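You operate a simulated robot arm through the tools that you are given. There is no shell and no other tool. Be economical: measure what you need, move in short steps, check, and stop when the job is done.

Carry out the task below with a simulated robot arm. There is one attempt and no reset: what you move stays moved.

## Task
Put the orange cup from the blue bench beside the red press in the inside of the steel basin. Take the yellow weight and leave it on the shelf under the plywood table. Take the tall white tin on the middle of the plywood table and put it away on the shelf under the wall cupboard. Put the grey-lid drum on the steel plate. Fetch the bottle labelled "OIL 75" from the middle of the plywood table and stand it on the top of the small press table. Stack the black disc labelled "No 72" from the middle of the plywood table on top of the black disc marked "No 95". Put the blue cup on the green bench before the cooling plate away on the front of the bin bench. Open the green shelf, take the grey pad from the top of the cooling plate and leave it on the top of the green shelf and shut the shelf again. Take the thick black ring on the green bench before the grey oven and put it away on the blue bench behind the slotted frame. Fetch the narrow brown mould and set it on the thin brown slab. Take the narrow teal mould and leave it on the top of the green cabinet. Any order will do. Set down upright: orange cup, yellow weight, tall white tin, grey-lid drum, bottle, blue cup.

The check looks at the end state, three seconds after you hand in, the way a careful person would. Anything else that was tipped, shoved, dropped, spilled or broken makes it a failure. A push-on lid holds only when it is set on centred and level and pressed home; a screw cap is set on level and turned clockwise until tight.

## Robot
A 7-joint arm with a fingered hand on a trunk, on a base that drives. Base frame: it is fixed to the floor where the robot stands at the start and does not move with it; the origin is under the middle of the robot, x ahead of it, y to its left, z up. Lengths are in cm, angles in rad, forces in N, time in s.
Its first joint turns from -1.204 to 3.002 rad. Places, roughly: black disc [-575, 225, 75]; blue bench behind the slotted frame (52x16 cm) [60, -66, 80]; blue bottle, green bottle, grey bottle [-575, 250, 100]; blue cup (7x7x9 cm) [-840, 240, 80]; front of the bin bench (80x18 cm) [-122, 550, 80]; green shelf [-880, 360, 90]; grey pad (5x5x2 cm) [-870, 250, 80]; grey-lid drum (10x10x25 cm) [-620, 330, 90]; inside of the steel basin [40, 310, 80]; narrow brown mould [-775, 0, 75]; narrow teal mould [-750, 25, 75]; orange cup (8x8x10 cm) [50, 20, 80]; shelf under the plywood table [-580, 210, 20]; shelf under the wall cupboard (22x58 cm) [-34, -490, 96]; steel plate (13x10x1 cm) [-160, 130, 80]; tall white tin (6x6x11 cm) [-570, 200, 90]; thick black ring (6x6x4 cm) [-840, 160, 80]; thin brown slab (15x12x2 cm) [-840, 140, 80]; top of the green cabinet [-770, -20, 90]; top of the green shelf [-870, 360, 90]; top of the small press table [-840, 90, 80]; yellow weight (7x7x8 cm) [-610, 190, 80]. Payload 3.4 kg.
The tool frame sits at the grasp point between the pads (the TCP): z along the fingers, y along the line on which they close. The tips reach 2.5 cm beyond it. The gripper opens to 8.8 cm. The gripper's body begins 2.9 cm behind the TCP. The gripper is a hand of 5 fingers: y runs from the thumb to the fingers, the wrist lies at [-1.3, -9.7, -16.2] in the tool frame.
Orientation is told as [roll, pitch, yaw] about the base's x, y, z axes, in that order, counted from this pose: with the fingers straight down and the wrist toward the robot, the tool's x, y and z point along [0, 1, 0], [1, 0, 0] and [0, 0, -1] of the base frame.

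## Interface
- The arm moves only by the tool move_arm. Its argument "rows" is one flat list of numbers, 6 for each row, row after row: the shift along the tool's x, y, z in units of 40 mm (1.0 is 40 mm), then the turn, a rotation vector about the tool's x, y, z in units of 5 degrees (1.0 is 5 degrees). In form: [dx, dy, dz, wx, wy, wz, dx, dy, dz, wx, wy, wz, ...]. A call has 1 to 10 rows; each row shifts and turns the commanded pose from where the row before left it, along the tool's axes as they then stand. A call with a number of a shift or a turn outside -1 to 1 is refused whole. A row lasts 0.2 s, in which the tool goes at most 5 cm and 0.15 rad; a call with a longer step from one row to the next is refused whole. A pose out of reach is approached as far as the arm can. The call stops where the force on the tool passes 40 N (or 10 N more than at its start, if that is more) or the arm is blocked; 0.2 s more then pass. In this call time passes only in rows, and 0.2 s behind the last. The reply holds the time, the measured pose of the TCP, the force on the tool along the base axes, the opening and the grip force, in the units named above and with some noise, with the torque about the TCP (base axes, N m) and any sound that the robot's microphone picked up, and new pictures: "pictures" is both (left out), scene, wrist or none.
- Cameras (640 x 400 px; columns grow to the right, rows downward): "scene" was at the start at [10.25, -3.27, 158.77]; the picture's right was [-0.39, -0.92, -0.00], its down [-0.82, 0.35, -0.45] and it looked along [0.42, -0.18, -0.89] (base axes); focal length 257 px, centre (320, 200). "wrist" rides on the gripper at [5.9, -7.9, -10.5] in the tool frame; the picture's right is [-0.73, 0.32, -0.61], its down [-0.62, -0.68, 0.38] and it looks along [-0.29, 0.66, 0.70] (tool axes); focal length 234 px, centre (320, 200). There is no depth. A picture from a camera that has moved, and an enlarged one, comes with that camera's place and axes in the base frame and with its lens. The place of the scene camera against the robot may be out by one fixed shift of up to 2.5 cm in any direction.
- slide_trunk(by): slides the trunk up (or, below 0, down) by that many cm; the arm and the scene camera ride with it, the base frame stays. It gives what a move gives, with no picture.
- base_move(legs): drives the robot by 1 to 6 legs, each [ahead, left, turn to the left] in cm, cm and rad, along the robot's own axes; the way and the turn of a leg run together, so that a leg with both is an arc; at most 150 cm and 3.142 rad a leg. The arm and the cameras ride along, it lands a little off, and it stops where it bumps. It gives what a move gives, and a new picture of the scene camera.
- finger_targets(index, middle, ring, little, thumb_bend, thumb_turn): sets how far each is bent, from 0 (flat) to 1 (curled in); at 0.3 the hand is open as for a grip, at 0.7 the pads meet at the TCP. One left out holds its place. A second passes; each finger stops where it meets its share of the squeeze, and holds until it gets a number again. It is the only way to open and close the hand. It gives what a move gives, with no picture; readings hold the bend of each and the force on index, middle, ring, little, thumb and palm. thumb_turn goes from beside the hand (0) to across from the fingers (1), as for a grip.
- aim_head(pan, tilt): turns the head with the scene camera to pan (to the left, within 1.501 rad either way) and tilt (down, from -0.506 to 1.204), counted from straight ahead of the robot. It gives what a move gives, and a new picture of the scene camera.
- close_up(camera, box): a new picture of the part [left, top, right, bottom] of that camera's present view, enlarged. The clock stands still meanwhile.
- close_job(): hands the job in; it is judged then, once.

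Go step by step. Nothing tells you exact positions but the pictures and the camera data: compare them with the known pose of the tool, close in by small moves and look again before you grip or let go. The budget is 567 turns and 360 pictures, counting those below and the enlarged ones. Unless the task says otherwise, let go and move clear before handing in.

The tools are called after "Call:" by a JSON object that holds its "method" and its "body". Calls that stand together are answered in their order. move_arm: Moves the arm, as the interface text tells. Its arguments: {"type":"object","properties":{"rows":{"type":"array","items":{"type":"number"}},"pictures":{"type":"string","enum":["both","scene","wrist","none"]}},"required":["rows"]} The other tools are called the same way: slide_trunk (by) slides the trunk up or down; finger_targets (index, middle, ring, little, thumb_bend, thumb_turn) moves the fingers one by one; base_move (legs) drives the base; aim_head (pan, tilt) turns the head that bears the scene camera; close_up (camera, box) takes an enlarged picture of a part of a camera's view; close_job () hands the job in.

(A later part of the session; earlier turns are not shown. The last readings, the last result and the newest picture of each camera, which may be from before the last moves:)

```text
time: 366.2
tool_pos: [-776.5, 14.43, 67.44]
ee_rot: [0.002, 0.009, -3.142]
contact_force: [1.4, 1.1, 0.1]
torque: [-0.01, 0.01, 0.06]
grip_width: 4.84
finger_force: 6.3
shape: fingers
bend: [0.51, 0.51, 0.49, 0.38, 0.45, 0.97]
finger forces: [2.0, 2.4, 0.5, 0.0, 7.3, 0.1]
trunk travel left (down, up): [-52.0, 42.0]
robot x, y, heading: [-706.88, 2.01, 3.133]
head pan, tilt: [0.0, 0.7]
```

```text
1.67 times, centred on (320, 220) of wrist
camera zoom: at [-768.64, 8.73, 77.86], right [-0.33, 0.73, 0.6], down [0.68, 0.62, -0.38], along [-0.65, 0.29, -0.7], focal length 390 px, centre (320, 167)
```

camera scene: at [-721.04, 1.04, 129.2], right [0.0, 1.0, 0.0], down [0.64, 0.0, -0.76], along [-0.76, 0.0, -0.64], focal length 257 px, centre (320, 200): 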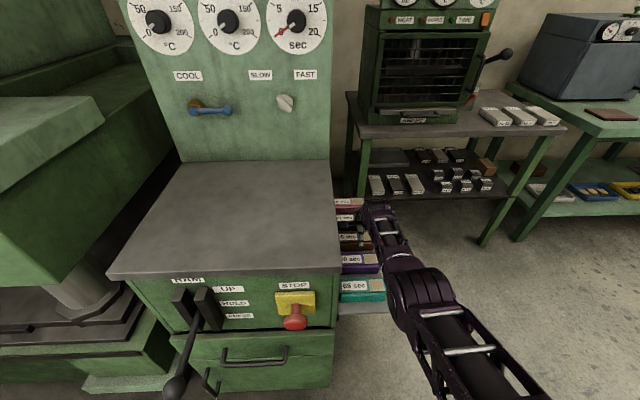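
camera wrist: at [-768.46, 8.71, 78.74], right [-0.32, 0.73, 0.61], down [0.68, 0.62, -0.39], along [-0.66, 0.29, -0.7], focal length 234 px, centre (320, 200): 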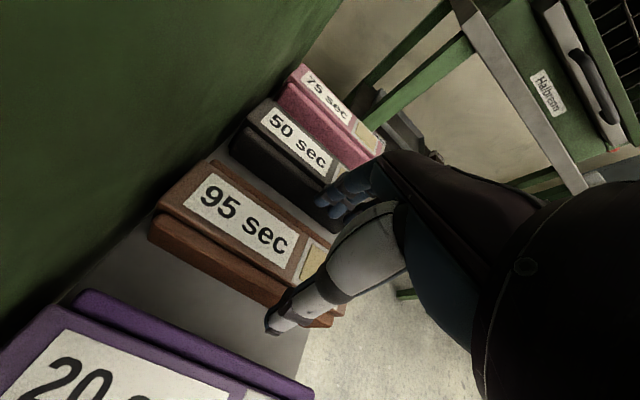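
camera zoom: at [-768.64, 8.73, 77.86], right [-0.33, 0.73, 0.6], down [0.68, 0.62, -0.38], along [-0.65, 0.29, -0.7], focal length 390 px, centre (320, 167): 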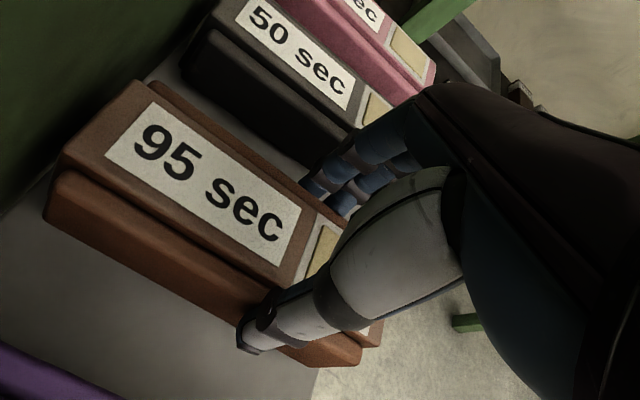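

Fingers touch both sides. I squeeze firmly and lift slightly to check for tilt.

Call:
{"method": "finger_targets", "body": {"index": 0.72, "middle": 0.72, "ring": 0.7, "little": 0.45, "thumb_bend": 0.72}}

Call:
{"method": "slide_trunk", "body": {"by": 2.5}}

Call:
{"method": "close_up", "body": {"camera": "wrist", "box": [160, 100, 480, 340]}}

```text
time: 367.2
tool_pos: [-776.35, 14.43, 67.32]
ee_rot: [0.004, 0.009, -3.14]
contact_force: [0.1, 1.2, 0.2]
torque: [0.0, -0.03, -0.01]
grip_width: 4.8
finger_force: 18.6
shape: fingers
bend: [0.58, 0.62, 0.63, 0.45, 0.39, 0.94]
finger forces: [8.1, 6.5, 4.0, 0.1, 18.5, 0.0]
trunk travel left (down, up): [-52.0, 42.0]
robot x, y, heading: [-707.09, 1.9, 3.144]
head pan, tilt: [0.0, 0.7]
```

```text
time: 367.9
tool_pos: [-776.55, 14.43, 69.7]
ee_rot: [0.004, 0.011, -3.142]
contact_force: [0.8, -1.0, -5.5]
torque: [0.09, 0.07, 0.01]
grip_width: 4.76
finger_force: 17.6
shape: fingers
bend: [0.59, 0.62, 0.63, 0.45, 0.4, 0.93]
finger forces: [6.8, 6.2, 5.1, 0.0, 17.2, 0.0]
trunk travel left (down, up): [-54.5, 39.5]
robot x, y, heading: [-706.64, 1.75, 3.146]
head pan, tilt: [0.0, 0.7]
```

```text
1.67 times, centred on (320, 220) of wrist
camera zoom: at [-768.76, 8.74, 80.24], right [-0.33, 0.73, 0.6], down [0.68, 0.62, -0.38], along [-0.65, 0.29, -0.7], focal length 390 px, centre (320, 167)
```

zoom: 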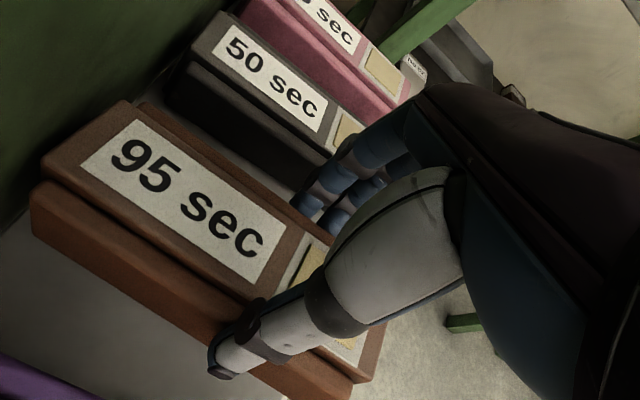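

It may be slipping or tilting, so I lift a little more to see.

Call:
{"method": "slide_trunk", "body": {"by": 1.5}}

Call:
{"method": "close_up", "body": {"camera": "wrist", "box": [160, 100, 480, 340]}}

Call:
{"method": "close_up", "body": {"camera": "scene", "box": [300, 180, 460, 320]}}

```text
time: 368.6
tool_pos: [-776.62, 14.35, 71.31]
ee_rot: [0.002, 0.008, -3.141]
contact_force: [0.0, 0.6, -6.4]
torque: [0.12, 0.1, 0.03]
grip_width: 4.79
finger_force: 17.1
shape: fingers
bend: [0.59, 0.62, 0.63, 0.45, 0.4, 0.93]
finger forces: [6.8, 6.2, 5.0, 0.1, 17.2, 0.0]
trunk travel left (down, up): [-56.0, 38.0]
robot x, y, heading: [-707.12, 1.47, 3.141]
head pan, tilt: [0.0, 0.7]
```

```text
1.67 times, centred on (320, 220) of wrist
camera zoom: at [-768.76, 8.75, 81.76], right [-0.33, 0.73, 0.6], down [0.68, 0.62, -0.38], along [-0.65, 0.29, -0.7], focal length 390 px, centre (320, 167)
```

zoom: 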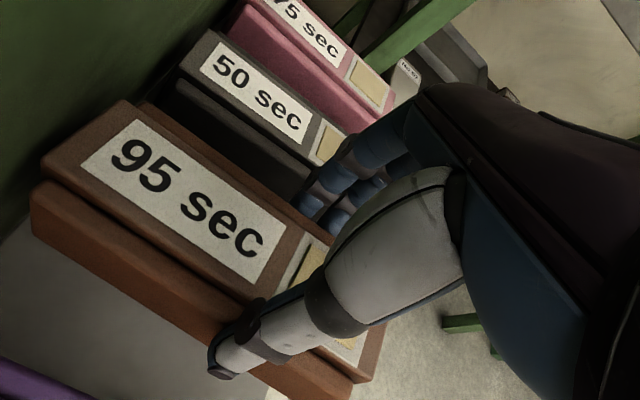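

```text
2.86 times, centred on (380, 250) of scene
camera zoom: at [-721.15, 1.08, 131.02], right [0.0, 1.0, 0.0], down [0.65, 0.0, -0.76], along [-0.76, 0.0, -0.65], focal length 735 px, centre (149, 57)
```

zoom: 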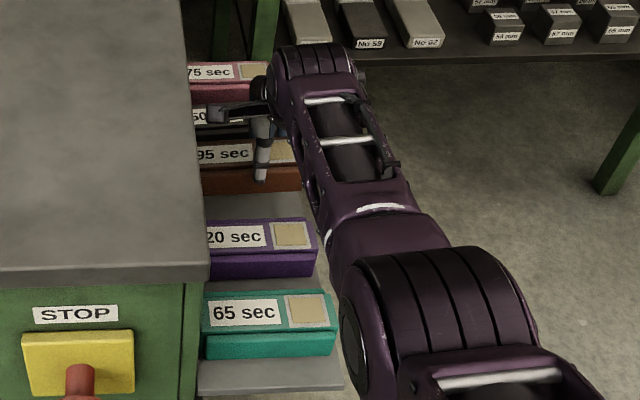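

It is now held and level, clear of the ledge. I strafe outward before raising so it can't catch under the cabinet top.

Call:
{"method": "base_move", "body": {"legs": [[0, -18, 0]]}}

Call:
{"method": "slide_trunk", "body": {"by": 30}}

Call:
{"method": "close_up", "body": {"camera": "wrist", "box": [0, 0, 640, 400]}}

```text
time: 370.1
tool_pos: [-776.52, 32.69, 71.36]
ee_rot: [0.003, 0.008, 3.141]
contact_force: [-0.7, 0.8, -7.1]
torque: [0.14, 0.09, -0.01]
grip_width: 4.81
finger_force: 17.4
shape: fingers
bend: [0.59, 0.62, 0.63, 0.45, 0.4, 0.93]
finger forces: [6.8, 6.1, 5.0, 0.0, 17.0, 0.0]
trunk travel left (down, up): [-56.0, 38.0]
robot x, y, heading: [-707.37, 20.16, 3.141]
head pan, tilt: [0.0, 0.7]
camera scene: at [-721.09, 19.35, 131.02], right [0.0, 1.0, 0.0], down [0.65, 0.0, -0.76], along [-0.76, 0.0, -0.65], focal length 257 px, centre (320, 200)
```

scene: 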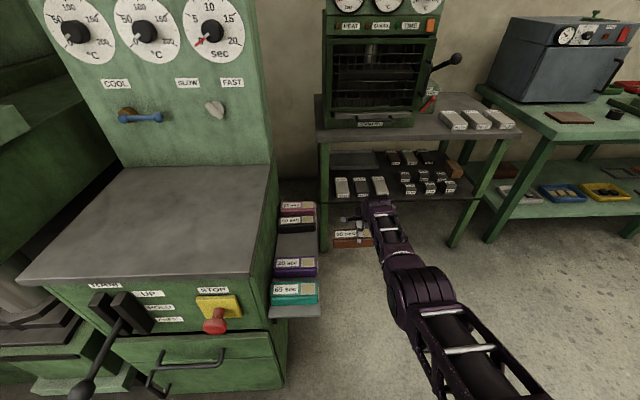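

```text
time: 373.1
tool_pos: [-776.58, 32.67, 101.4]
ee_rot: [0.004, 0.008, 3.141]
contact_force: [-0.6, -0.8, -6.2]
torque: [0.11, 0.08, 0.05]
grip_width: 4.77
finger_force: 17.4
shape: fingers
bend: [0.59, 0.62, 0.63, 0.45, 0.4, 0.93]
finger forces: [6.9, 6.2, 4.9, 0.0, 17.0, 0.1]
trunk travel left (down, up): [-86.0, 8.0]
robot x, y, heading: [-706.59, 20.07, 3.143]
head pan, tilt: [0.0, 0.7]
```

```text
1.00 times, centred on (320, 200) of wrist
camera zoom: at [-768.75, 26.96, 111.75], right [-0.33, 0.73, 0.6], down [0.68, 0.62, -0.38], along [-0.65, 0.29, -0.7], focal length 234 px, centre (320, 200)
```

zoom: 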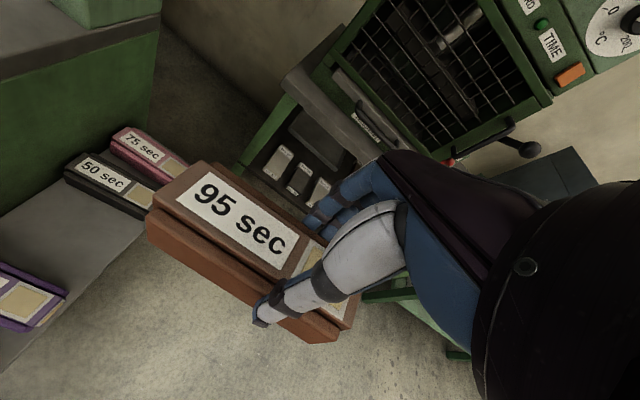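

The brown mould is held securely and level. I drive to the slab on the green bench.

Call:
{"method": "base_move", "body": {"legs": [[0, -106, 0], [52, 0, 0]]}}

Call:
{"method": "close_up", "body": {"camera": "wrist", "box": [0, 0, 640, 400]}}

```text
time: 381.2
tool_pos: [-828.35, 139.1, 101.31]
ee_rot: [0.003, 0.009, -3.141]
contact_force: [-0.5, -1.3, -6.6]
torque: [0.13, 0.08, -0.02]
grip_width: 4.77
finger_force: 17.9
shape: fingers
bend: [0.59, 0.62, 0.63, 0.45, 0.4, 0.93]
finger forces: [6.9, 6.2, 4.9, 0.0, 17.0, 0.0]
trunk travel left (down, up): [-86.0, 8.0]
robot x, y, heading: [-758.42, 126.67, 3.14]
head pan, tilt: [0.0, 0.7]
camera scene: at [-772.95, 125.73, 161.03], right [0.0, 1.0, 0.0], down [0.64, 0.0, -0.76], along [-0.76, 0.0, -0.64], focal length 257 px, centre (320, 200)
```

scene: 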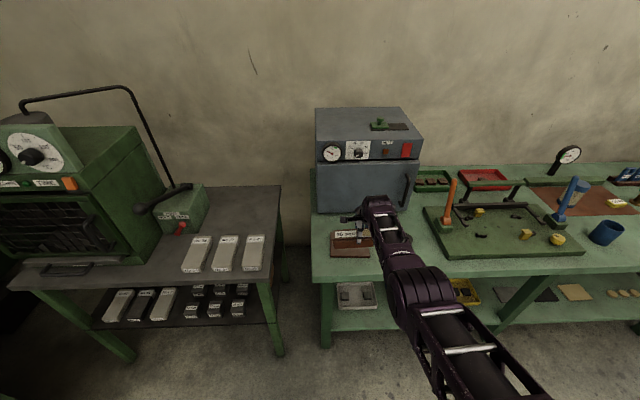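

```text
1.00 times, centred on (320, 200) of wrist
camera zoom: at [-820.59, 133.37, 111.78], right [-0.33, 0.73, 0.6], down [0.68, 0.62, -0.38], along [-0.65, 0.29, -0.7], focal length 234 px, centre (320, 200)
```

zoom: 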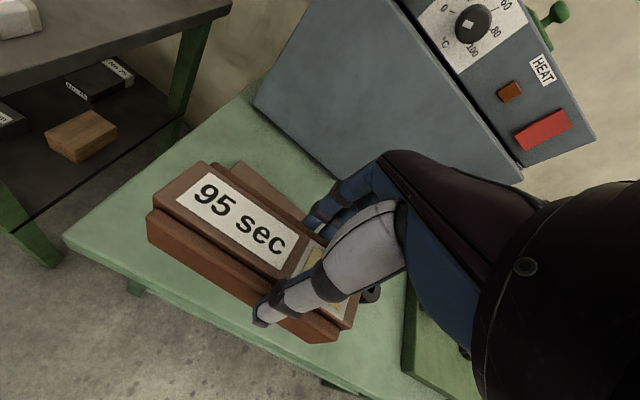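

The slab's centre is at about (-840.8, 136.8). I position the mould above it and lower part way.

Call:
{"method": "base_move", "body": {"legs": [[12.8, -0.8, 0]]}}

Call:
{"method": "slide_trunk", "body": {"by": -10}}

Call:
{"method": "close_up", "body": {"camera": "wrist", "box": [0, 0, 640, 400]}}

Call:
{"method": "close_up", "body": {"camera": "scene", "box": [290, 220, 450, 340]}}

```text
time: 382.4
tool_pos: [-841.0, 140.16, 101.36]
ee_rot: [0.004, 0.01, 3.139]
contact_force: [0.7, 0.0, -6.1]
torque: [0.15, 0.06, 0.05]
grip_width: 4.79
finger_force: 17.5
shape: fingers
bend: [0.59, 0.62, 0.63, 0.45, 0.4, 0.93]
finger forces: [6.9, 6.2, 4.9, 0.1, 17.1, 0.1]
trunk travel left (down, up): [-86.0, 8.0]
robot x, y, heading: [-771.75, 127.54, 3.138]
head pan, tilt: [0.0, 0.7]
camera scene: at [-785.63, 126.6, 161.04], right [0.0, 1.0, 0.0], down [0.64, 0.0, -0.76], along [-0.76, 0.0, -0.64], focal length 257 px, centre (320, 200)
```

scene: 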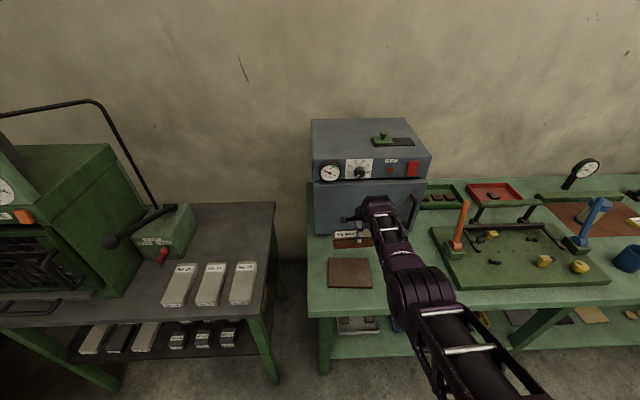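

```text
time: 383.8
tool_pos: [-841.14, 140.11, 91.26]
ee_rot: [0.001, 0.009, 3.141]
contact_force: [-0.4, -0.5, -6.2]
torque: [0.13, 0.08, -0.01]
grip_width: 4.79
finger_force: 17.3
shape: fingers
bend: [0.59, 0.62, 0.63, 0.45, 0.4, 0.93]
finger forces: [6.8, 6.2, 4.9, 0.1, 17.0, 0.0]
trunk travel left (down, up): [-76.0, 18.0]
robot x, y, heading: [-771.34, 127.33, 3.142]
head pan, tilt: [0.0, 0.7]
```

```text
1.00 times, centred on (320, 200) of wrist
camera zoom: at [-833.35, 134.42, 101.75], right [-0.33, 0.73, 0.6], down [0.69, 0.62, -0.38], along [-0.65, 0.29, -0.7], focal length 234 px, centre (320, 200)
```

zoom: 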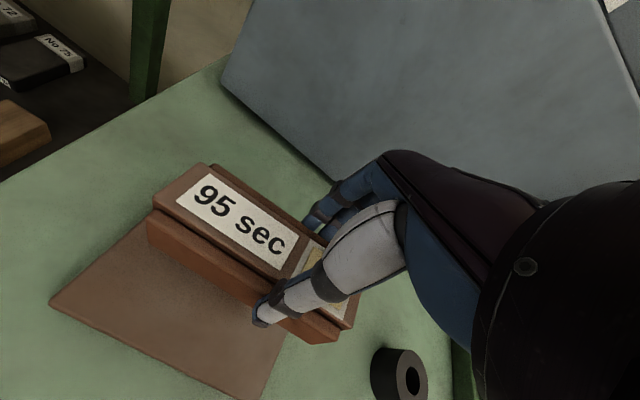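

```text
3.33 times, centred on (370, 280) of scene
camera zoom: at [-785.75, 126.61, 151.02], right [0.0, 1.0, 0.0], down [0.64, 0.0, -0.76], along [-0.76, 0.0, -0.64], focal length 858 px, centre (153, -67)
```

zoom: 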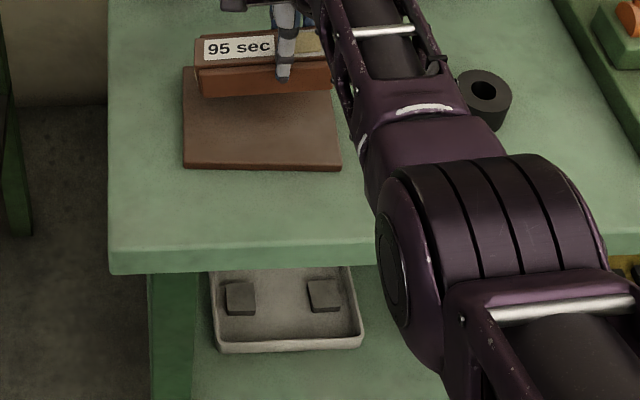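

The mould is well centred in y; I shift it 1.2 cm toward me and lower onto the slab.

Call:
{"method": "move_arm", "body": {"rows": [0, -0.3, 0, 0, 0, 0], "pictures": "none"}}

Call:
{"method": "slide_trunk", "body": {"by": -3}}

Call:
{"method": "slide_trunk", "body": {"by": -1}}

Call:
{"method": "slide_trunk", "body": {"by": -0.7}}

```text
time: 384.2
tool_pos: [-839.83, 140.18, 91.38]
ee_rot: [0.004, 0.008, 3.14]
contact_force: [0.3, -0.3, -5.7]
torque: [0.12, 0.09, 0.02]
grip_width: 4.76
finger_force: 17.4
shape: fingers
bend: [0.59, 0.62, 0.63, 0.45, 0.4, 0.93]
finger forces: [6.8, 6.2, 4.8, 0.0, 16.9, 0.1]
trunk travel left (down, up): [-76.0, 18.0]
robot x, y, heading: [-771.96, 127.05, 3.138]
head pan, tilt: [0.0, 0.7]
```

```text
time: 384.9
tool_pos: [-839.94, 140.16, 88.37]
ee_rot: [0.004, 0.009, 3.138]
contact_force: [0.6, -0.4, -6.3]
torque: [0.16, 0.09, 0.03]
grip_width: 4.75
finger_force: 16.8
shape: fingers
bend: [0.59, 0.62, 0.63, 0.45, 0.4, 0.93]
finger forces: [6.8, 6.2, 4.8, 0.1, 16.9, 0.1]
trunk travel left (down, up): [-73.0, 21.0]
robot x, y, heading: [-771.7, 127.79, 3.143]
head pan, tilt: [0.0, 0.7]
```

```text
time: 385.5
tool_pos: [-839.83, 140.16, 87.46]
ee_rot: [0.005, 0.009, 3.138]
contact_force: [0.8, 1.9, -3.8]
torque: [0.05, 0.07, 0.02]
grip_width: 4.8
finger_force: 17.9
shape: fingers
bend: [0.59, 0.63, 0.63, 0.45, 0.39, 0.93]
finger forces: [8.2, 6.1, 3.9, 0.0, 17.6, 0.0]
trunk travel left (down, up): [-72.0, 22.0]
robot x, y, heading: [-771.53, 127.43, 3.134]
head pan, tilt: [0.0, 0.7]
```

```text
time: 386.1
tool_pos: [-839.78, 140.37, 86.75]
ee_rot: [0.004, 0.008, 3.137]
contact_force: [-0.8, 3.9, -1.5]
torque: [-0.01, 0.02, 0.02]
grip_width: 4.77
finger_force: 18.4
shape: fingers
bend: [0.59, 0.63, 0.64, 0.45, 0.39, 0.94]
finger forces: [8.9, 6.0, 3.5, 0.0, 17.7, 0.1]
trunk travel left (down, up): [-71.3, 22.7]
robot x, y, heading: [-771.44, 127.08, 3.135]
head pan, tilt: [0.0, 0.7]
```

Call:
{"method": "slide_trunk", "body": {"by": -0.7}}

Call:
{"method": "close_up", "body": {"camera": "wrist", "box": [0, 0, 640, 400]}}

```text
time: 386.6
tool_pos: [-839.88, 140.16, 86.55]
ee_rot: [0.004, 0.0, 3.139]
contact_force: [-4.6, 5.2, 19.1]
torque: [0.0, -0.26, 0.04]
grip_width: 4.84
finger_force: 21.3
shape: fingers
bend: [0.58, 0.63, 0.64, 0.45, 0.39, 0.94]
finger forces: [10.0, 7.2, 4.4, 0.0, 20.1, 0.0]
trunk travel left (down, up): [-70.6, 23.4]
robot x, y, heading: [-771.59, 127.52, 3.136]
head pan, tilt: [0.0, 0.7]
```

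```text
1.00 times, centred on (320, 200) of wrist
camera zoom: at [-831.98, 134.49, 96.86], right [-0.32, 0.73, 0.61], down [0.68, 0.62, -0.39], along [-0.66, 0.29, -0.7], focal length 234 px, centre (320, 200)
```

zoom: 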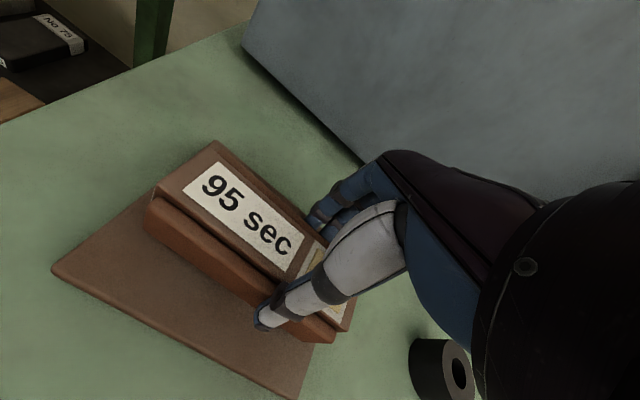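

By ray calculation the mould spans x -837.4…-841.9 on a slab of -833…-845.7, so it is centred. I ease up, release, and rise.

Call:
{"method": "slide_trunk", "body": {"by": 0.4}}

Call:
{"method": "finger_targets", "body": {"index": 0.42, "middle": 0.42, "ring": 0.42, "little": 0.4, "thumb_bend": 0.3}}

Call:
{"method": "slide_trunk", "body": {"by": 14}}

Call:
{"method": "close_up", "body": {"camera": "wrist", "box": [0, 0, 640, 400]}}

```text
time: 387.1
tool_pos: [-839.8, 140.12, 86.56]
ee_rot: [0.004, 0.004, 3.14]
contact_force: [-8.7, 4.6, 16.2]
torque: [0.02, 0.05, 0.05]
grip_width: 4.82
finger_force: 20.3
shape: fingers
bend: [0.58, 0.62, 0.64, 0.45, 0.39, 0.94]
finger forces: [10.2, 8.1, 5.0, 0.0, 16.7, 0.1]
trunk travel left (down, up): [-71.0, 23.0]
robot x, y, heading: [-771.55, 127.13, 3.137]
head pan, tilt: [0.0, 0.7]
```

```text
time: 388.1
tool_pos: [-839.88, 140.22, 86.46]
ee_rot: [0.003, 0.009, 3.138]
contact_force: [0.2, -0.4, -0.9]
torque: [0.0, 0.0, -0.02]
grip_width: 7.26
finger_force: 0.4
shape: fingers
bend: [0.42, 0.42, 0.42, 0.4, 0.29, 0.97]
finger forces: [0.0, 0.0, 0.0, 0.1, 0.7, 0.0]
trunk travel left (down, up): [-71.0, 23.0]
robot x, y, heading: [-771.32, 127.27, 3.139]
head pan, tilt: [0.0, 0.7]
```

```text
time: 389.8
tool_pos: [-839.86, 139.95, 100.46]
ee_rot: [0.003, 0.009, 3.141]
contact_force: [0.2, -0.3, 0.3]
torque: [0.01, 0.01, -0.03]
grip_width: 7.23
finger_force: 0.1
shape: fingers
bend: [0.42, 0.42, 0.42, 0.4, 0.3, 0.97]
finger forces: [0.0, 0.0, 0.1, 0.1, 0.1, 0.0]
trunk travel left (down, up): [-85.0, 9.0]
robot x, y, heading: [-771.38, 126.93, 3.14]
head pan, tilt: [0.0, 0.7]
```

```text
1.00 times, centred on (320, 200) of wrist
camera zoom: at [-832.06, 134.44, 110.82], right [-0.33, 0.73, 0.6], down [0.69, 0.62, -0.38], along [-0.65, 0.29, -0.7], focal length 234 px, centre (320, 200)
```

zoom: 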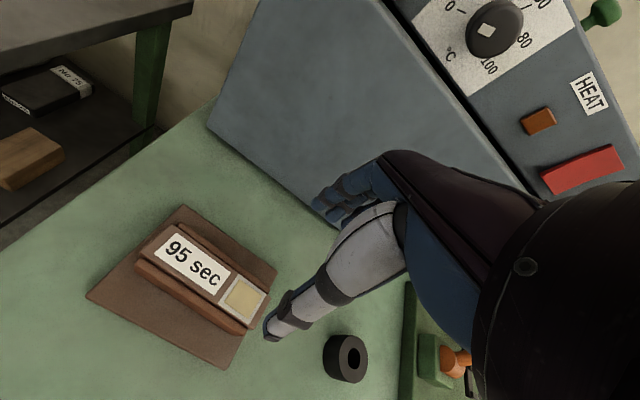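

The brown mould sits on the slab. Next is the teal mould: I drive back to the ledge side.

Call:
{"method": "base_move", "body": {"legs": [[-82, 0, 0.002], [0, 103, 0]]}}

Call:
{"method": "slide_trunk", "body": {"by": -23}}

Call:
{"method": "close_up", "body": {"camera": "wrist", "box": [0, 0, 640, 400]}}

```text
time: 399.1
tool_pos: [-757.38, 38.5, 100.41]
ee_rot: [0.003, 0.009, 3.138]
contact_force: [0.0, 0.9, -1.1]
torque: [-0.02, 0.04, 0.01]
grip_width: 7.22
finger_force: 0.1
shape: fingers
bend: [0.42, 0.42, 0.42, 0.4, 0.3, 0.97]
finger forces: [0.0, 0.0, 0.1, 0.1, 0.1, 0.0]
trunk travel left (down, up): [-85.0, 9.0]
robot x, y, heading: [-689.15, 25.11, 3.135]
head pan, tilt: [0.0, 0.7]
camera scene: at [-703.18, 24.9, 160.04], right [0.01, 1.0, 0.0], down [0.64, 0.0, -0.76], along [-0.76, 0.0, -0.64], focal length 257 px, centre (320, 200)
```

scene: 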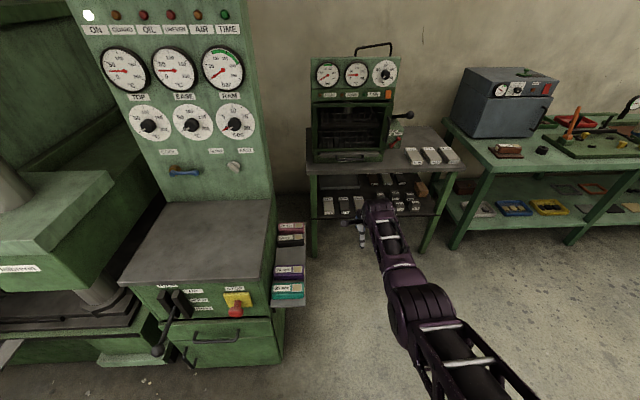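

```text
time: 401.5
tool_pos: [-757.35, 38.52, 77.39]
ee_rot: [0.002, 0.008, 3.139]
contact_force: [0.3, -0.6, -0.6]
torque: [0.0, 0.02, 0.03]
grip_width: 7.27
finger_force: 0.0
shape: fingers
bend: [0.42, 0.42, 0.42, 0.4, 0.3, 0.97]
finger forces: [0.1, 0.1, 0.1, 0.0, 0.0, 0.0]
trunk travel left (down, up): [-62.0, 32.0]
robot x, y, heading: [-689.4, 25.85, 3.132]
head pan, tilt: [0.0, 0.7]
```

```text
1.00 times, centred on (320, 200) of wrist
camera zoom: at [-749.59, 32.8, 87.84], right [-0.33, 0.73, 0.6], down [0.69, 0.62, -0.38], along [-0.65, 0.29, -0.7], focal length 234 px, centre (320, 200)
```

zoom: 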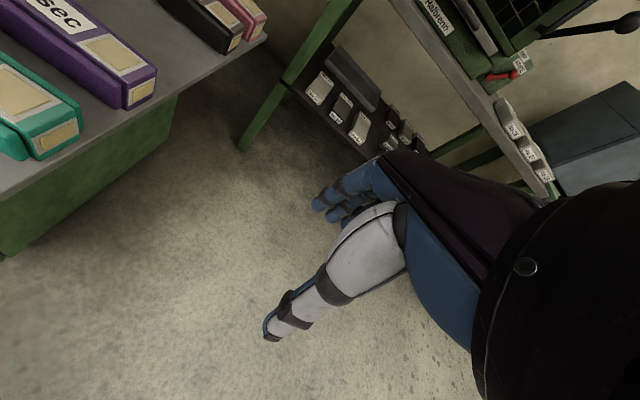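

I strafe in beside the cabinet to about y≈15.5 and check.

Call:
{"method": "base_move", "body": {"legs": [[1, 22.5, 0.003]]}}

Call:
{"method": "close_up", "body": {"camera": "wrist", "box": [0, 0, 640, 400]}}

```text
time: 403.2
tool_pos: [-758.52, 15.92, 77.35]
ee_rot: [0.001, 0.009, 3.14]
contact_force: [-0.2, -0.7, 0.4]
torque: [0.03, -0.01, 0.02]
grip_width: 7.22
finger_force: 0.0
shape: fingers
bend: [0.42, 0.42, 0.42, 0.4, 0.3, 0.97]
finger forces: [0.0, 0.1, 0.0, 0.0, 0.0, 0.0]
trunk travel left (down, up): [-62.0, 32.0]
robot x, y, heading: [-690.17, 3.3, 3.144]
head pan, tilt: [0.0, 0.7]
camera scene: at [-704.28, 2.42, 137.04], right [0.0, 1.0, 0.0], down [0.64, 0.0, -0.76], along [-0.76, 0.0, -0.64], focal length 257 px, centre (320, 200)
```

scene: 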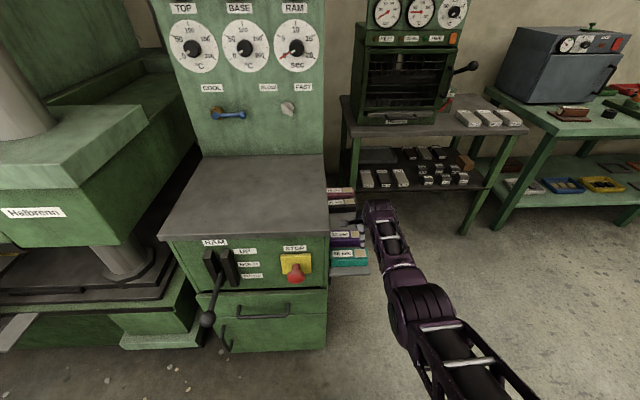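

```text
1.00 times, centred on (320, 200) of wrist
camera zoom: at [-750.72, 10.27, 87.83], right [-0.33, 0.73, 0.6], down [0.69, 0.62, -0.38], along [-0.65, 0.29, -0.7], focal length 234 px, centre (320, 200)
```

zoom: 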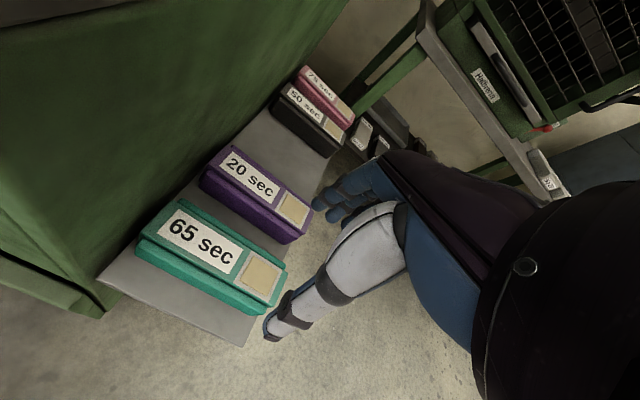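

The teal mould's axis is at x≈-757.8. I fine-adjust and lower.

Call:
{"method": "move_arm", "body": {"rows": [0.4, -0.15, 0, -0.1, 0, 0], "pictures": "none"}}

Call:
{"method": "slide_trunk", "body": {"by": -8}}

Call:
{"method": "close_up", "body": {"camera": "wrist", "box": [160, 100, 480, 340]}}

```text
time: 403.6
tool_pos: [-757.89, 14.43, 77.33]
ee_rot: [0.003, 0.0, 3.14]
contact_force: [0.1, 0.0, 0.1]
torque: [-0.01, -0.02, -0.01]
grip_width: 7.2
finger_force: 0.0
shape: fingers
bend: [0.42, 0.42, 0.42, 0.4, 0.3, 0.97]
finger forces: [0.1, 0.1, 0.0, 0.0, 0.0, 0.0]
trunk travel left (down, up): [-62.0, 32.0]
robot x, y, heading: [-690.27, 3.67, 3.139]
head pan, tilt: [0.0, 0.7]
```

```text
time: 404.8
tool_pos: [-757.89, 14.41, 69.32]
ee_rot: [0.003, 0.0, 3.14]
contact_force: [-0.1, 0.0, 0.4]
torque: [0.05, -0.01, 0.03]
grip_width: 7.22
finger_force: 0.0
shape: fingers
bend: [0.42, 0.42, 0.42, 0.4, 0.3, 0.97]
finger forces: [0.1, 0.1, 0.0, 0.1, 0.0, 0.1]
trunk travel left (down, up): [-54.0, 40.0]
robot x, y, heading: [-690.06, 3.04, 3.143]
head pan, tilt: [0.0, 0.7]
```

```text
1.67 times, centred on (320, 220) of wrist
camera zoom: at [-750.06, 8.71, 79.71], right [-0.32, 0.73, 0.61], down [0.68, 0.62, -0.39], along [-0.66, 0.29, -0.7], focal length 390 px, centre (320, 167)
```

zoom: 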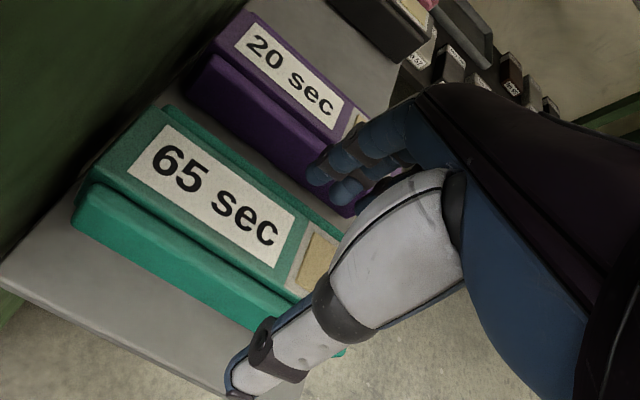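

Call:
{"method": "slide_trunk", "body": {"by": -1.6}}

Call:
{"method": "finger_targets", "body": {"index": 0.53, "middle": 0.53, "ring": 0.5, "thumb_bend": 0.53}}

Call:
{"method": "finger_targets", "body": {"index": 0.62, "middle": 0.62, "ring": 0.6, "thumb_bend": 0.66}}

Call:
{"method": "slide_trunk", "body": {"by": 3}}

Call:
{"method": "close_up", "body": {"camera": "wrist", "box": [160, 100, 480, 340]}}

```text
time: 405.4
tool_pos: [-757.89, 14.52, 67.7]
ee_rot: [0.002, 0.0, 3.14]
contact_force: [0.0, -0.4, 0.1]
torque: [0.0, 0.01, 0.02]
grip_width: 7.24
finger_force: 0.1
shape: fingers
bend: [0.42, 0.42, 0.42, 0.4, 0.3, 0.97]
finger forces: [0.0, 0.0, 0.0, 0.0, 0.0, 0.0]
trunk travel left (down, up): [-52.4, 41.6]
robot x, y, heading: [-690.46, 3.23, 3.137]
head pan, tilt: [0.0, 0.7]
```

```text
time: 406.4
tool_pos: [-757.88, 14.37, 67.81]
ee_rot: [0.003, 0.001, 3.14]
contact_force: [2.7, 0.6, 0.3]
torque: [-0.01, -0.01, 0.0]
grip_width: 4.85
finger_force: 4.9
shape: fingers
bend: [0.5, 0.51, 0.5, 0.4, 0.45, 0.97]
finger forces: [1.9, 1.7, 0.0, 0.0, 5.7, 0.0]
trunk travel left (down, up): [-52.4, 41.6]
robot x, y, heading: [-690.12, 3.2, 3.137]
head pan, tilt: [0.0, 0.7]
```

```text
time: 407.4
tool_pos: [-758.09, 14.3, 67.81]
ee_rot: [0.004, 0.001, 3.14]
contact_force: [-1.0, 1.1, 1.0]
torque: [0.0, 0.07, 0.07]
grip_width: 4.76
finger_force: 11.6
shape: fingers
bend: [0.53, 0.56, 0.55, 0.4, 0.44, 0.96]
finger forces: [5.1, 4.8, 3.0, 0.1, 10.9, 0.2]
trunk travel left (down, up): [-52.4, 41.6]
robot x, y, heading: [-690.34, 3.36, 3.137]
head pan, tilt: [0.0, 0.7]
```

```text
time: 408.2
tool_pos: [-758.02, 14.55, 70.52]
ee_rot: [0.002, 0.001, 3.139]
contact_force: [0.0, -0.3, -6.3]
torque: [0.08, 0.05, 0.0]
grip_width: 4.72
finger_force: 11.3
shape: fingers
bend: [0.54, 0.57, 0.56, 0.4, 0.44, 0.95]
finger forces: [4.6, 3.8, 2.8, 0.0, 10.5, 0.1]
trunk travel left (down, up): [-55.4, 38.6]
robot x, y, heading: [-690.41, 3.21, 3.139]
head pan, tilt: [0.0, 0.7]
```

```text
1.67 times, centred on (320, 220) of wrist
camera zoom: at [-750.15, 8.73, 80.98], right [-0.32, 0.73, 0.6], down [0.68, 0.62, -0.38], along [-0.66, 0.29, -0.7], focal length 390 px, centre (320, 167)
```

zoom: 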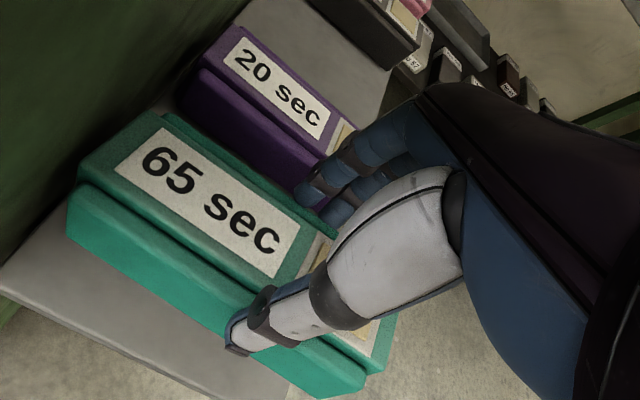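

Lifted level without slipping. I tighten a bit, strafe out, raise, and carry it over the cabinet top.

Call:
{"method": "finger_targets", "body": {"index": 0.68, "middle": 0.68, "ring": 0.65, "thumb_bend": 0.7}}

Call:
{"method": "base_move", "body": {"legs": [[0, -20, 0]]}}

Call:
{"method": "slide_trunk", "body": {"by": 34}}

Call:
{"method": "base_move", "body": {"legs": [[8, 0, 0], [0, 45, 0]]}}

Call:
{"method": "close_up", "body": {"camera": "wrist", "box": [0, 0, 640, 400]}}

```text
time: 409.2
tool_pos: [-757.95, 14.44, 70.72]
ee_rot: [0.002, 0.002, 3.14]
contact_force: [-0.5, 0.6, -5.6]
torque: [0.05, 0.03, 0.03]
grip_width: 4.69
finger_force: 11.7
shape: fingers
bend: [0.58, 0.61, 0.61, 0.4, 0.42, 0.94]
finger forces: [4.6, 4.7, 2.9, 0.1, 12.2, 0.0]
trunk travel left (down, up): [-55.4, 38.6]
robot x, y, heading: [-689.76, 3.06, 3.142]
head pan, tilt: [0.0, 0.7]
```

```text
time: 410.8
tool_pos: [-758.06, 34.4, 70.63]
ee_rot: [0.003, 0.001, -3.137]
contact_force: [0.5, 0.3, -0.2]
torque: [-0.03, 0.0, -0.01]
grip_width: 1.6
finger_force: 0.1
shape: fingers
bend: [0.68, 0.68, 0.65, 0.4, 0.56, 0.97]
finger forces: [0.0, 0.0, 0.1, 0.0, 0.1, 0.1]
trunk travel left (down, up): [-55.4, 38.6]
robot x, y, heading: [-689.94, 23.42, -3.142]
head pan, tilt: [0.0, 0.7]
camera scene: at [-704.25, 22.78, 130.44], right [0.0, 1.0, 0.0], down [0.64, 0.0, -0.76], along [-0.76, 0.0, -0.64], focal length 257 px, centre (320, 200)
```

scene: 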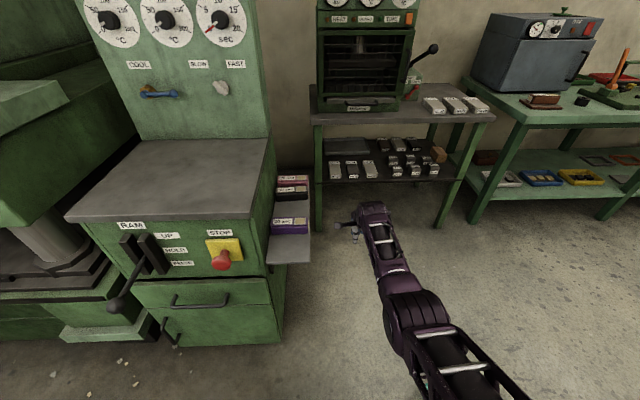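

```text
time: 414.1
tool_pos: [-757.96, 34.39, 104.83]
ee_rot: [0.003, 0.001, -3.139]
contact_force: [0.1, -0.2, -0.3]
torque: [0.03, 0.02, 0.01]
grip_width: 1.57
finger_force: 0.0
shape: fingers
bend: [0.68, 0.68, 0.65, 0.4, 0.56, 0.97]
finger forces: [0.0, 0.0, 0.1, 0.0, 0.0, 0.0]
trunk travel left (down, up): [-89.4, 4.6]
robot x, y, heading: [-690.26, 23.07, -3.14]
head pan, tilt: [0.0, 0.7]
```

```text
time: 417.5
tool_pos: [-766.15, -11.1, 104.79]
ee_rot: [0.004, -0.001, -3.139]
contact_force: [-0.3, 0.3, 0.7]
torque: [0.02, -0.01, 0.01]
grip_width: 1.59
finger_force: 0.1
shape: fingers
bend: [0.68, 0.68, 0.65, 0.4, 0.56, 0.97]
finger forces: [0.1, 0.1, 0.0, 0.0, 0.1, 0.0]
trunk travel left (down, up): [-89.4, 4.6]
robot x, y, heading: [-698.06, -22.17, -3.136]
head pan, tilt: [0.0, 0.7]
camera scene: at [-712.4, -22.74, 164.44], right [0.0, 1.0, 0.0], down [0.64, 0.0, -0.76], along [-0.76, 0.0, -0.64], focal length 257 px, centre (320, 200)
```

scene: 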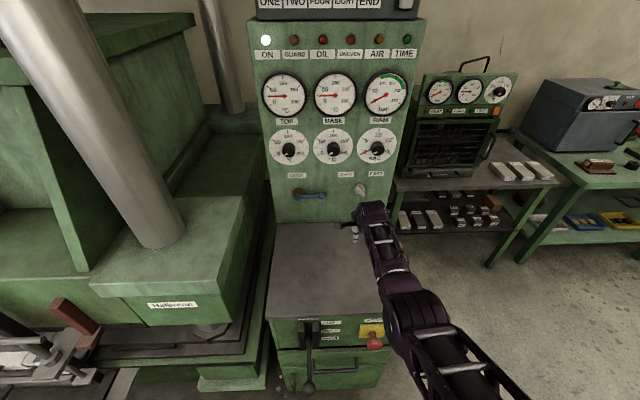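

```text
1.00 times, centred on (320, 200) of wrist
camera zoom: at [-758.22, -16.73, 115.09], right [-0.32, 0.73, 0.6], down [0.68, 0.62, -0.39], along [-0.66, 0.29, -0.7], focal length 234 px, centre (320, 200)
```

zoom: 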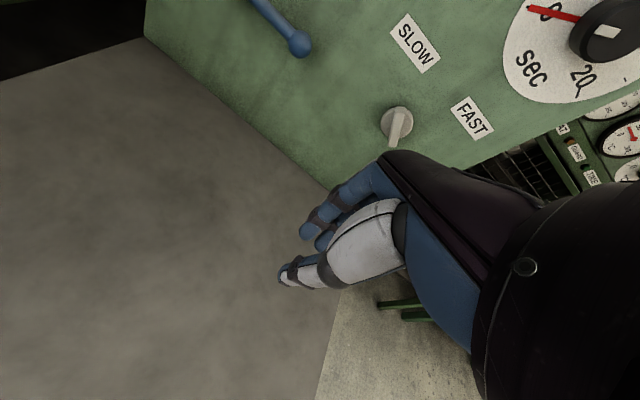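

The teal mould slipped out during the strafe. I'll back off and look for it.

Call:
{"method": "base_move", "body": {"legs": [[0, -45, 0], [-25, 0, 0]]}}

Call:
{"method": "aim_head", "body": {"pan": 0.0, "tilt": 1.0}}

```text
time: 421.7
tool_pos: [-741.37, 34.81, 104.73]
ee_rot: [0.005, -0.001, 3.139]
contact_force: [-0.9, -1.0, 1.1]
torque: [-0.02, 0.0, -0.01]
grip_width: 1.59
finger_force: 0.0
shape: fingers
bend: [0.68, 0.68, 0.65, 0.4, 0.56, 0.97]
finger forces: [0.1, 0.1, 0.1, 0.0, 0.0, 0.0]
trunk travel left (down, up): [-89.4, 4.6]
robot x, y, heading: [-673.8, 23.58, 3.14]
head pan, tilt: [0.0, 0.7]
camera scene: at [-687.82, 22.82, 164.43], right [0.01, 1.0, 0.0], down [0.64, 0.0, -0.76], along [-0.76, 0.0, -0.64], focal length 257 px, centre (320, 200)
```

scene: 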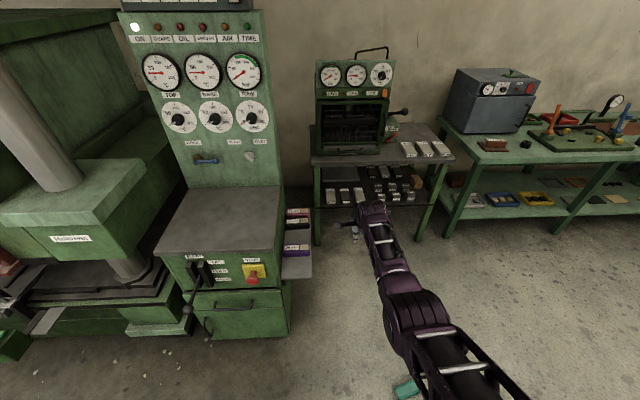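

```text
time: 422.5
tool_pos: [-741.3, 34.97, 104.75]
ee_rot: [0.004, 0.0, 3.137]
contact_force: [-0.4, -0.6, 0.3]
torque: [-0.02, -0.04, 0.01]
grip_width: 1.61
finger_force: 0.1
shape: fingers
bend: [0.68, 0.68, 0.65, 0.4, 0.56, 0.97]
finger forces: [0.1, 0.0, 0.0, 0.0, 0.1, 0.0]
trunk travel left (down, up): [-89.4, 4.6]
robot x, y, heading: [-673.49, 23.13, 3.136]
head pan, tilt: [0.0, 1.0]
camera scene: at [-686.14, 22.8, 162.11], right [0.01, 1.0, 0.0], down [0.84, -0.01, -0.54], along [-0.54, 0.0, -0.84], focal length 257 px, centre (320, 200)
```

scene: 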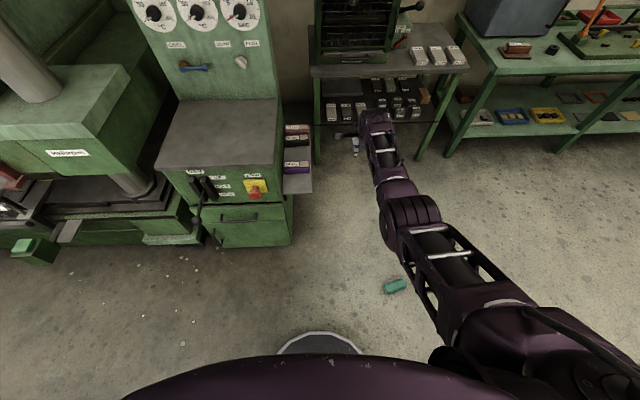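

The teal mould lies on the floor near (-726, 68). I zoom to see its condition and orientation.

Call:
{"method": "close_up", "body": {"camera": "scene", "box": [360, 260, 440, 320]}}

```text
6.67 times, centred on (400, 290) of scene
camera zoom: at [-686.14, 22.8, 162.11], right [0.01, 1.0, 0.0], down [0.84, -0.01, -0.54], along [-0.54, 0.0, -0.84], focal length 1715 px, centre (-213, -400)
```

zoom: 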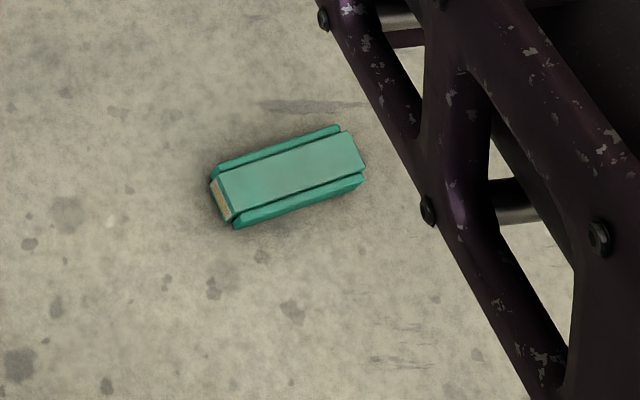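

It fell upside-down but intact, with its long axis about 22° off the y-axis. I reposition and turn so the fingers will close across its width.

Call:
{"method": "finger_targets", "body": {"index": 0.38, "middle": 0.38, "ring": 0.38, "little": 0.38, "thumb_bend": 0.32}}

Call:
{"method": "base_move", "body": {"legs": [[-12, -56, 0], [0, 0, 0.38]]}}

Call:
{"method": "slide_trunk", "body": {"by": -40}}

Call:
{"method": "close_up", "body": {"camera": "wrist", "box": [0, 0, 640, 400]}}

```text
time: 423.5
tool_pos: [-741.4, 34.82, 104.73]
ee_rot: [0.003, -0.001, 3.138]
contact_force: [0.4, -0.8, -0.5]
torque: [-0.01, 0.02, -0.04]
grip_width: 7.38
finger_force: 0.0
shape: fingers
bend: [0.38, 0.38, 0.38, 0.38, 0.32, 0.97]
finger forces: [0.0, 0.0, 0.0, 0.1, 0.1, 0.1]
trunk travel left (down, up): [-89.4, 4.6]
robot x, y, heading: [-673.12, 23.59, 3.136]
head pan, tilt: [0.0, 1.0]
```

```text
time: 427.9
tool_pos: [-728.47, 65.22, 104.81]
ee_rot: [0.004, -0.002, -2.771]
contact_force: [-0.4, 0.6, 0.3]
torque: [-0.02, -0.03, -0.04]
grip_width: 7.39
finger_force: 0.1
shape: fingers
bend: [0.38, 0.38, 0.38, 0.38, 0.32, 0.97]
finger forces: [0.1, 0.0, 0.0, 0.0, 0.1, 0.0]
trunk travel left (down, up): [-89.4, 4.6]
robot x, y, heading: [-661.46, 79.29, -2.772]
head pan, tilt: [0.0, 1.0]
camera scene: at [-673.02, 74.38, 162.1], right [-0.36, 0.93, 0.0], down [0.78, 0.3, -0.54], along [-0.5, -0.2, -0.84], focal length 257 px, centre (320, 200)
```

scene: 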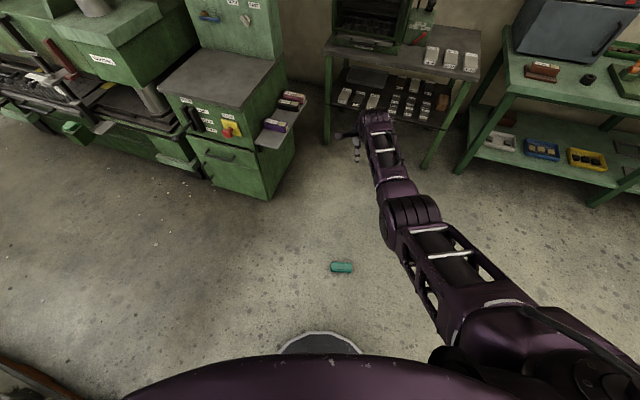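

```text
time: 431.7
tool_pos: [-728.4, 65.22, 64.7]
ee_rot: [0.003, 0.003, -2.77]
contact_force: [0.3, 0.7, 0.8]
torque: [0.01, 0.01, 0.02]
grip_width: 7.37
finger_force: 0.0
shape: fingers
bend: [0.38, 0.38, 0.38, 0.38, 0.32, 0.97]
finger forces: [0.1, 0.0, 0.1, 0.1, 0.1, 0.1]
trunk travel left (down, up): [-49.4, 44.6]
robot x, y, heading: [-661.08, 79.6, -2.773]
head pan, tilt: [0.0, 1.0]
```

```text
1.00 times, centred on (320, 200) of wrist
camera zoom: at [-718.98, 62.77, 75.11], right [-0.56, 0.56, 0.61], down [0.41, 0.83, -0.39], along [-0.72, 0.03, -0.7], focal length 234 px, centre (320, 200)
```

zoom: 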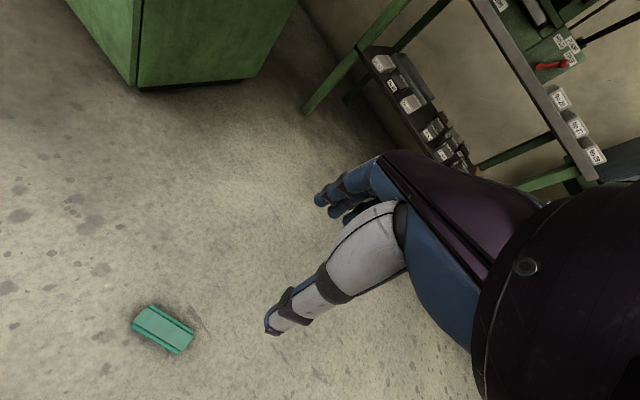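

Mould centre is about (-725.3, 68.2). I shift the hand over it and go down.

Call:
{"method": "move_arm", "body": {"rows": [-0.2, -0.5, 0, 0, 0, 0, -0.2, -0.5, 0, 0, 0, 0], "pictures": "none"}}

Call:
{"method": "slide_trunk", "body": {"by": -40}}

Call:
{"method": "close_up", "body": {"camera": "wrist", "box": [0, 0, 640, 400]}}

```text
time: 432.3
tool_pos: [-725.22, 68.2, 64.91]
ee_rot: [0.005, -0.002, -2.77]
contact_force: [0.0, -0.6, 0.2]
torque: [0.0, -0.05, 0.02]
grip_width: 7.43
finger_force: 0.1
shape: fingers
bend: [0.38, 0.38, 0.38, 0.38, 0.32, 0.97]
finger forces: [0.0, 0.0, 0.0, 0.0, 0.1, 0.0]
trunk travel left (down, up): [-49.4, 44.6]
robot x, y, heading: [-661.51, 79.62, -2.775]
head pan, tilt: [0.0, 1.0]
```

```text
time: 436.2
tool_pos: [-725.23, 68.19, 24.72]
ee_rot: [0.004, 0.0, -2.771]
contact_force: [-1.0, -0.7, 0.2]
torque: [0.0, -0.04, -0.02]
grip_width: 7.4
finger_force: 0.1
shape: fingers
bend: [0.38, 0.38, 0.38, 0.38, 0.32, 0.97]
finger forces: [0.1, 0.0, 0.0, 0.0, 0.0, 0.1]
trunk travel left (down, up): [-9.4, 84.6]
robot x, y, heading: [-660.93, 79.48, -2.776]
head pan, tilt: [0.0, 1.0]
```

```text
1.00 times, centred on (320, 200) of wrist
camera zoom: at [-715.92, 65.72, 35.1], right [-0.56, 0.56, 0.61], down [0.41, 0.83, -0.39], along [-0.72, 0.03, -0.7], focal length 234 px, centre (320, 200)
```

zoom: 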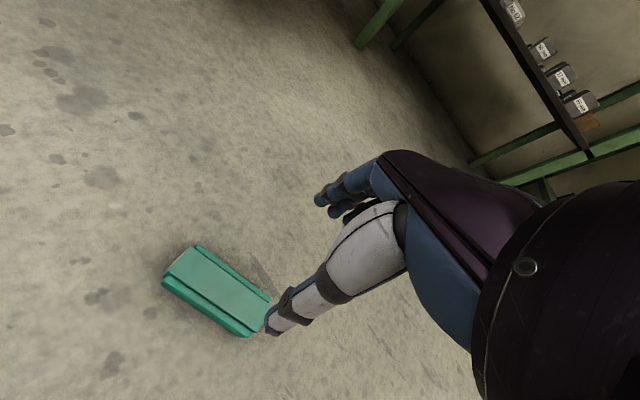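

Call:
{"method": "slide_trunk", "body": {"by": -9}}

Call:
{"method": "move_arm", "body": {"rows": [0, -0.2, 0.5, 0, 0, 0, 0, 0, 0.5, 0, 0, 0, 0, 0, 0.5, 0, 0, 0]}}

```text
time: 437.4
tool_pos: [-725.35, 68.2, 15.69]
ee_rot: [0.004, 0.001, -2.768]
contact_force: [0.1, 0.1, 0.6]
torque: [-0.01, -0.01, 0.0]
grip_width: 7.4
finger_force: 0.1
shape: fingers
bend: [0.38, 0.38, 0.38, 0.38, 0.32, 0.97]
finger forces: [0.0, 0.0, 0.0, 0.0, 0.0, 0.1]
trunk travel left (down, up): [-0.4, 93.6]
robot x, y, heading: [-661.45, 79.54, -2.772]
head pan, tilt: [0.0, 1.0]
```

```text
time: 438.2
tool_pos: [-724.86, 68.41, 9.82]
ee_rot: [0.002, -0.003, -2.77]
contact_force: [-0.2, 0.9, -0.7]
torque: [-0.02, 0.03, 0.02]
grip_width: 7.38
finger_force: 0.1
shape: fingers
bend: [0.38, 0.38, 0.38, 0.38, 0.32, 0.97]
finger forces: [0.1, 0.0, 0.0, 0.1, 0.0, 0.0]
trunk travel left (down, up): [-0.4, 93.6]
robot x, y, heading: [-661.4, 79.48, -2.772]
head pan, tilt: [0.0, 1.0]
camera scene: at [-673.0, 74.35, 73.1], right [-0.36, 0.93, 0.0], down [0.78, 0.3, -0.54], along [-0.5, -0.2, -0.84], focal length 257 px, centre (320, 200)
camera wrist: at [-715.35, 66.01, 20.1], right [-0.56, 0.56, 0.61], down [0.41, 0.83, -0.39], along [-0.72, 0.03, -0.7], focal length 234 px, centre (320, 200)
```

scene: 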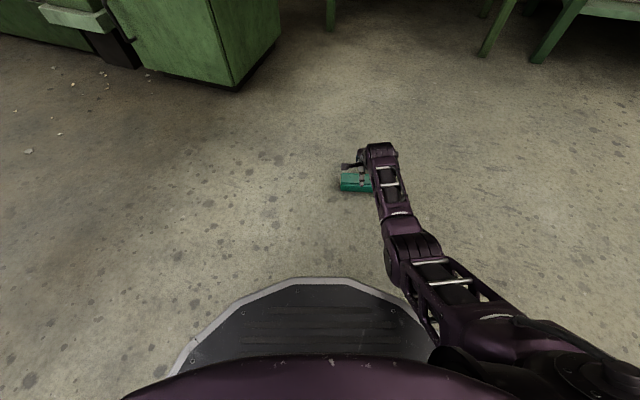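
wrist: 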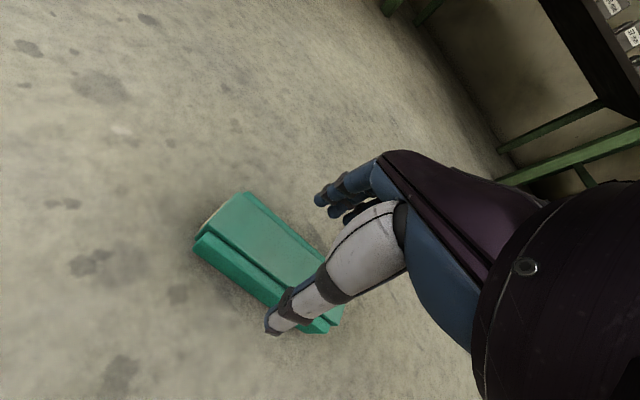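

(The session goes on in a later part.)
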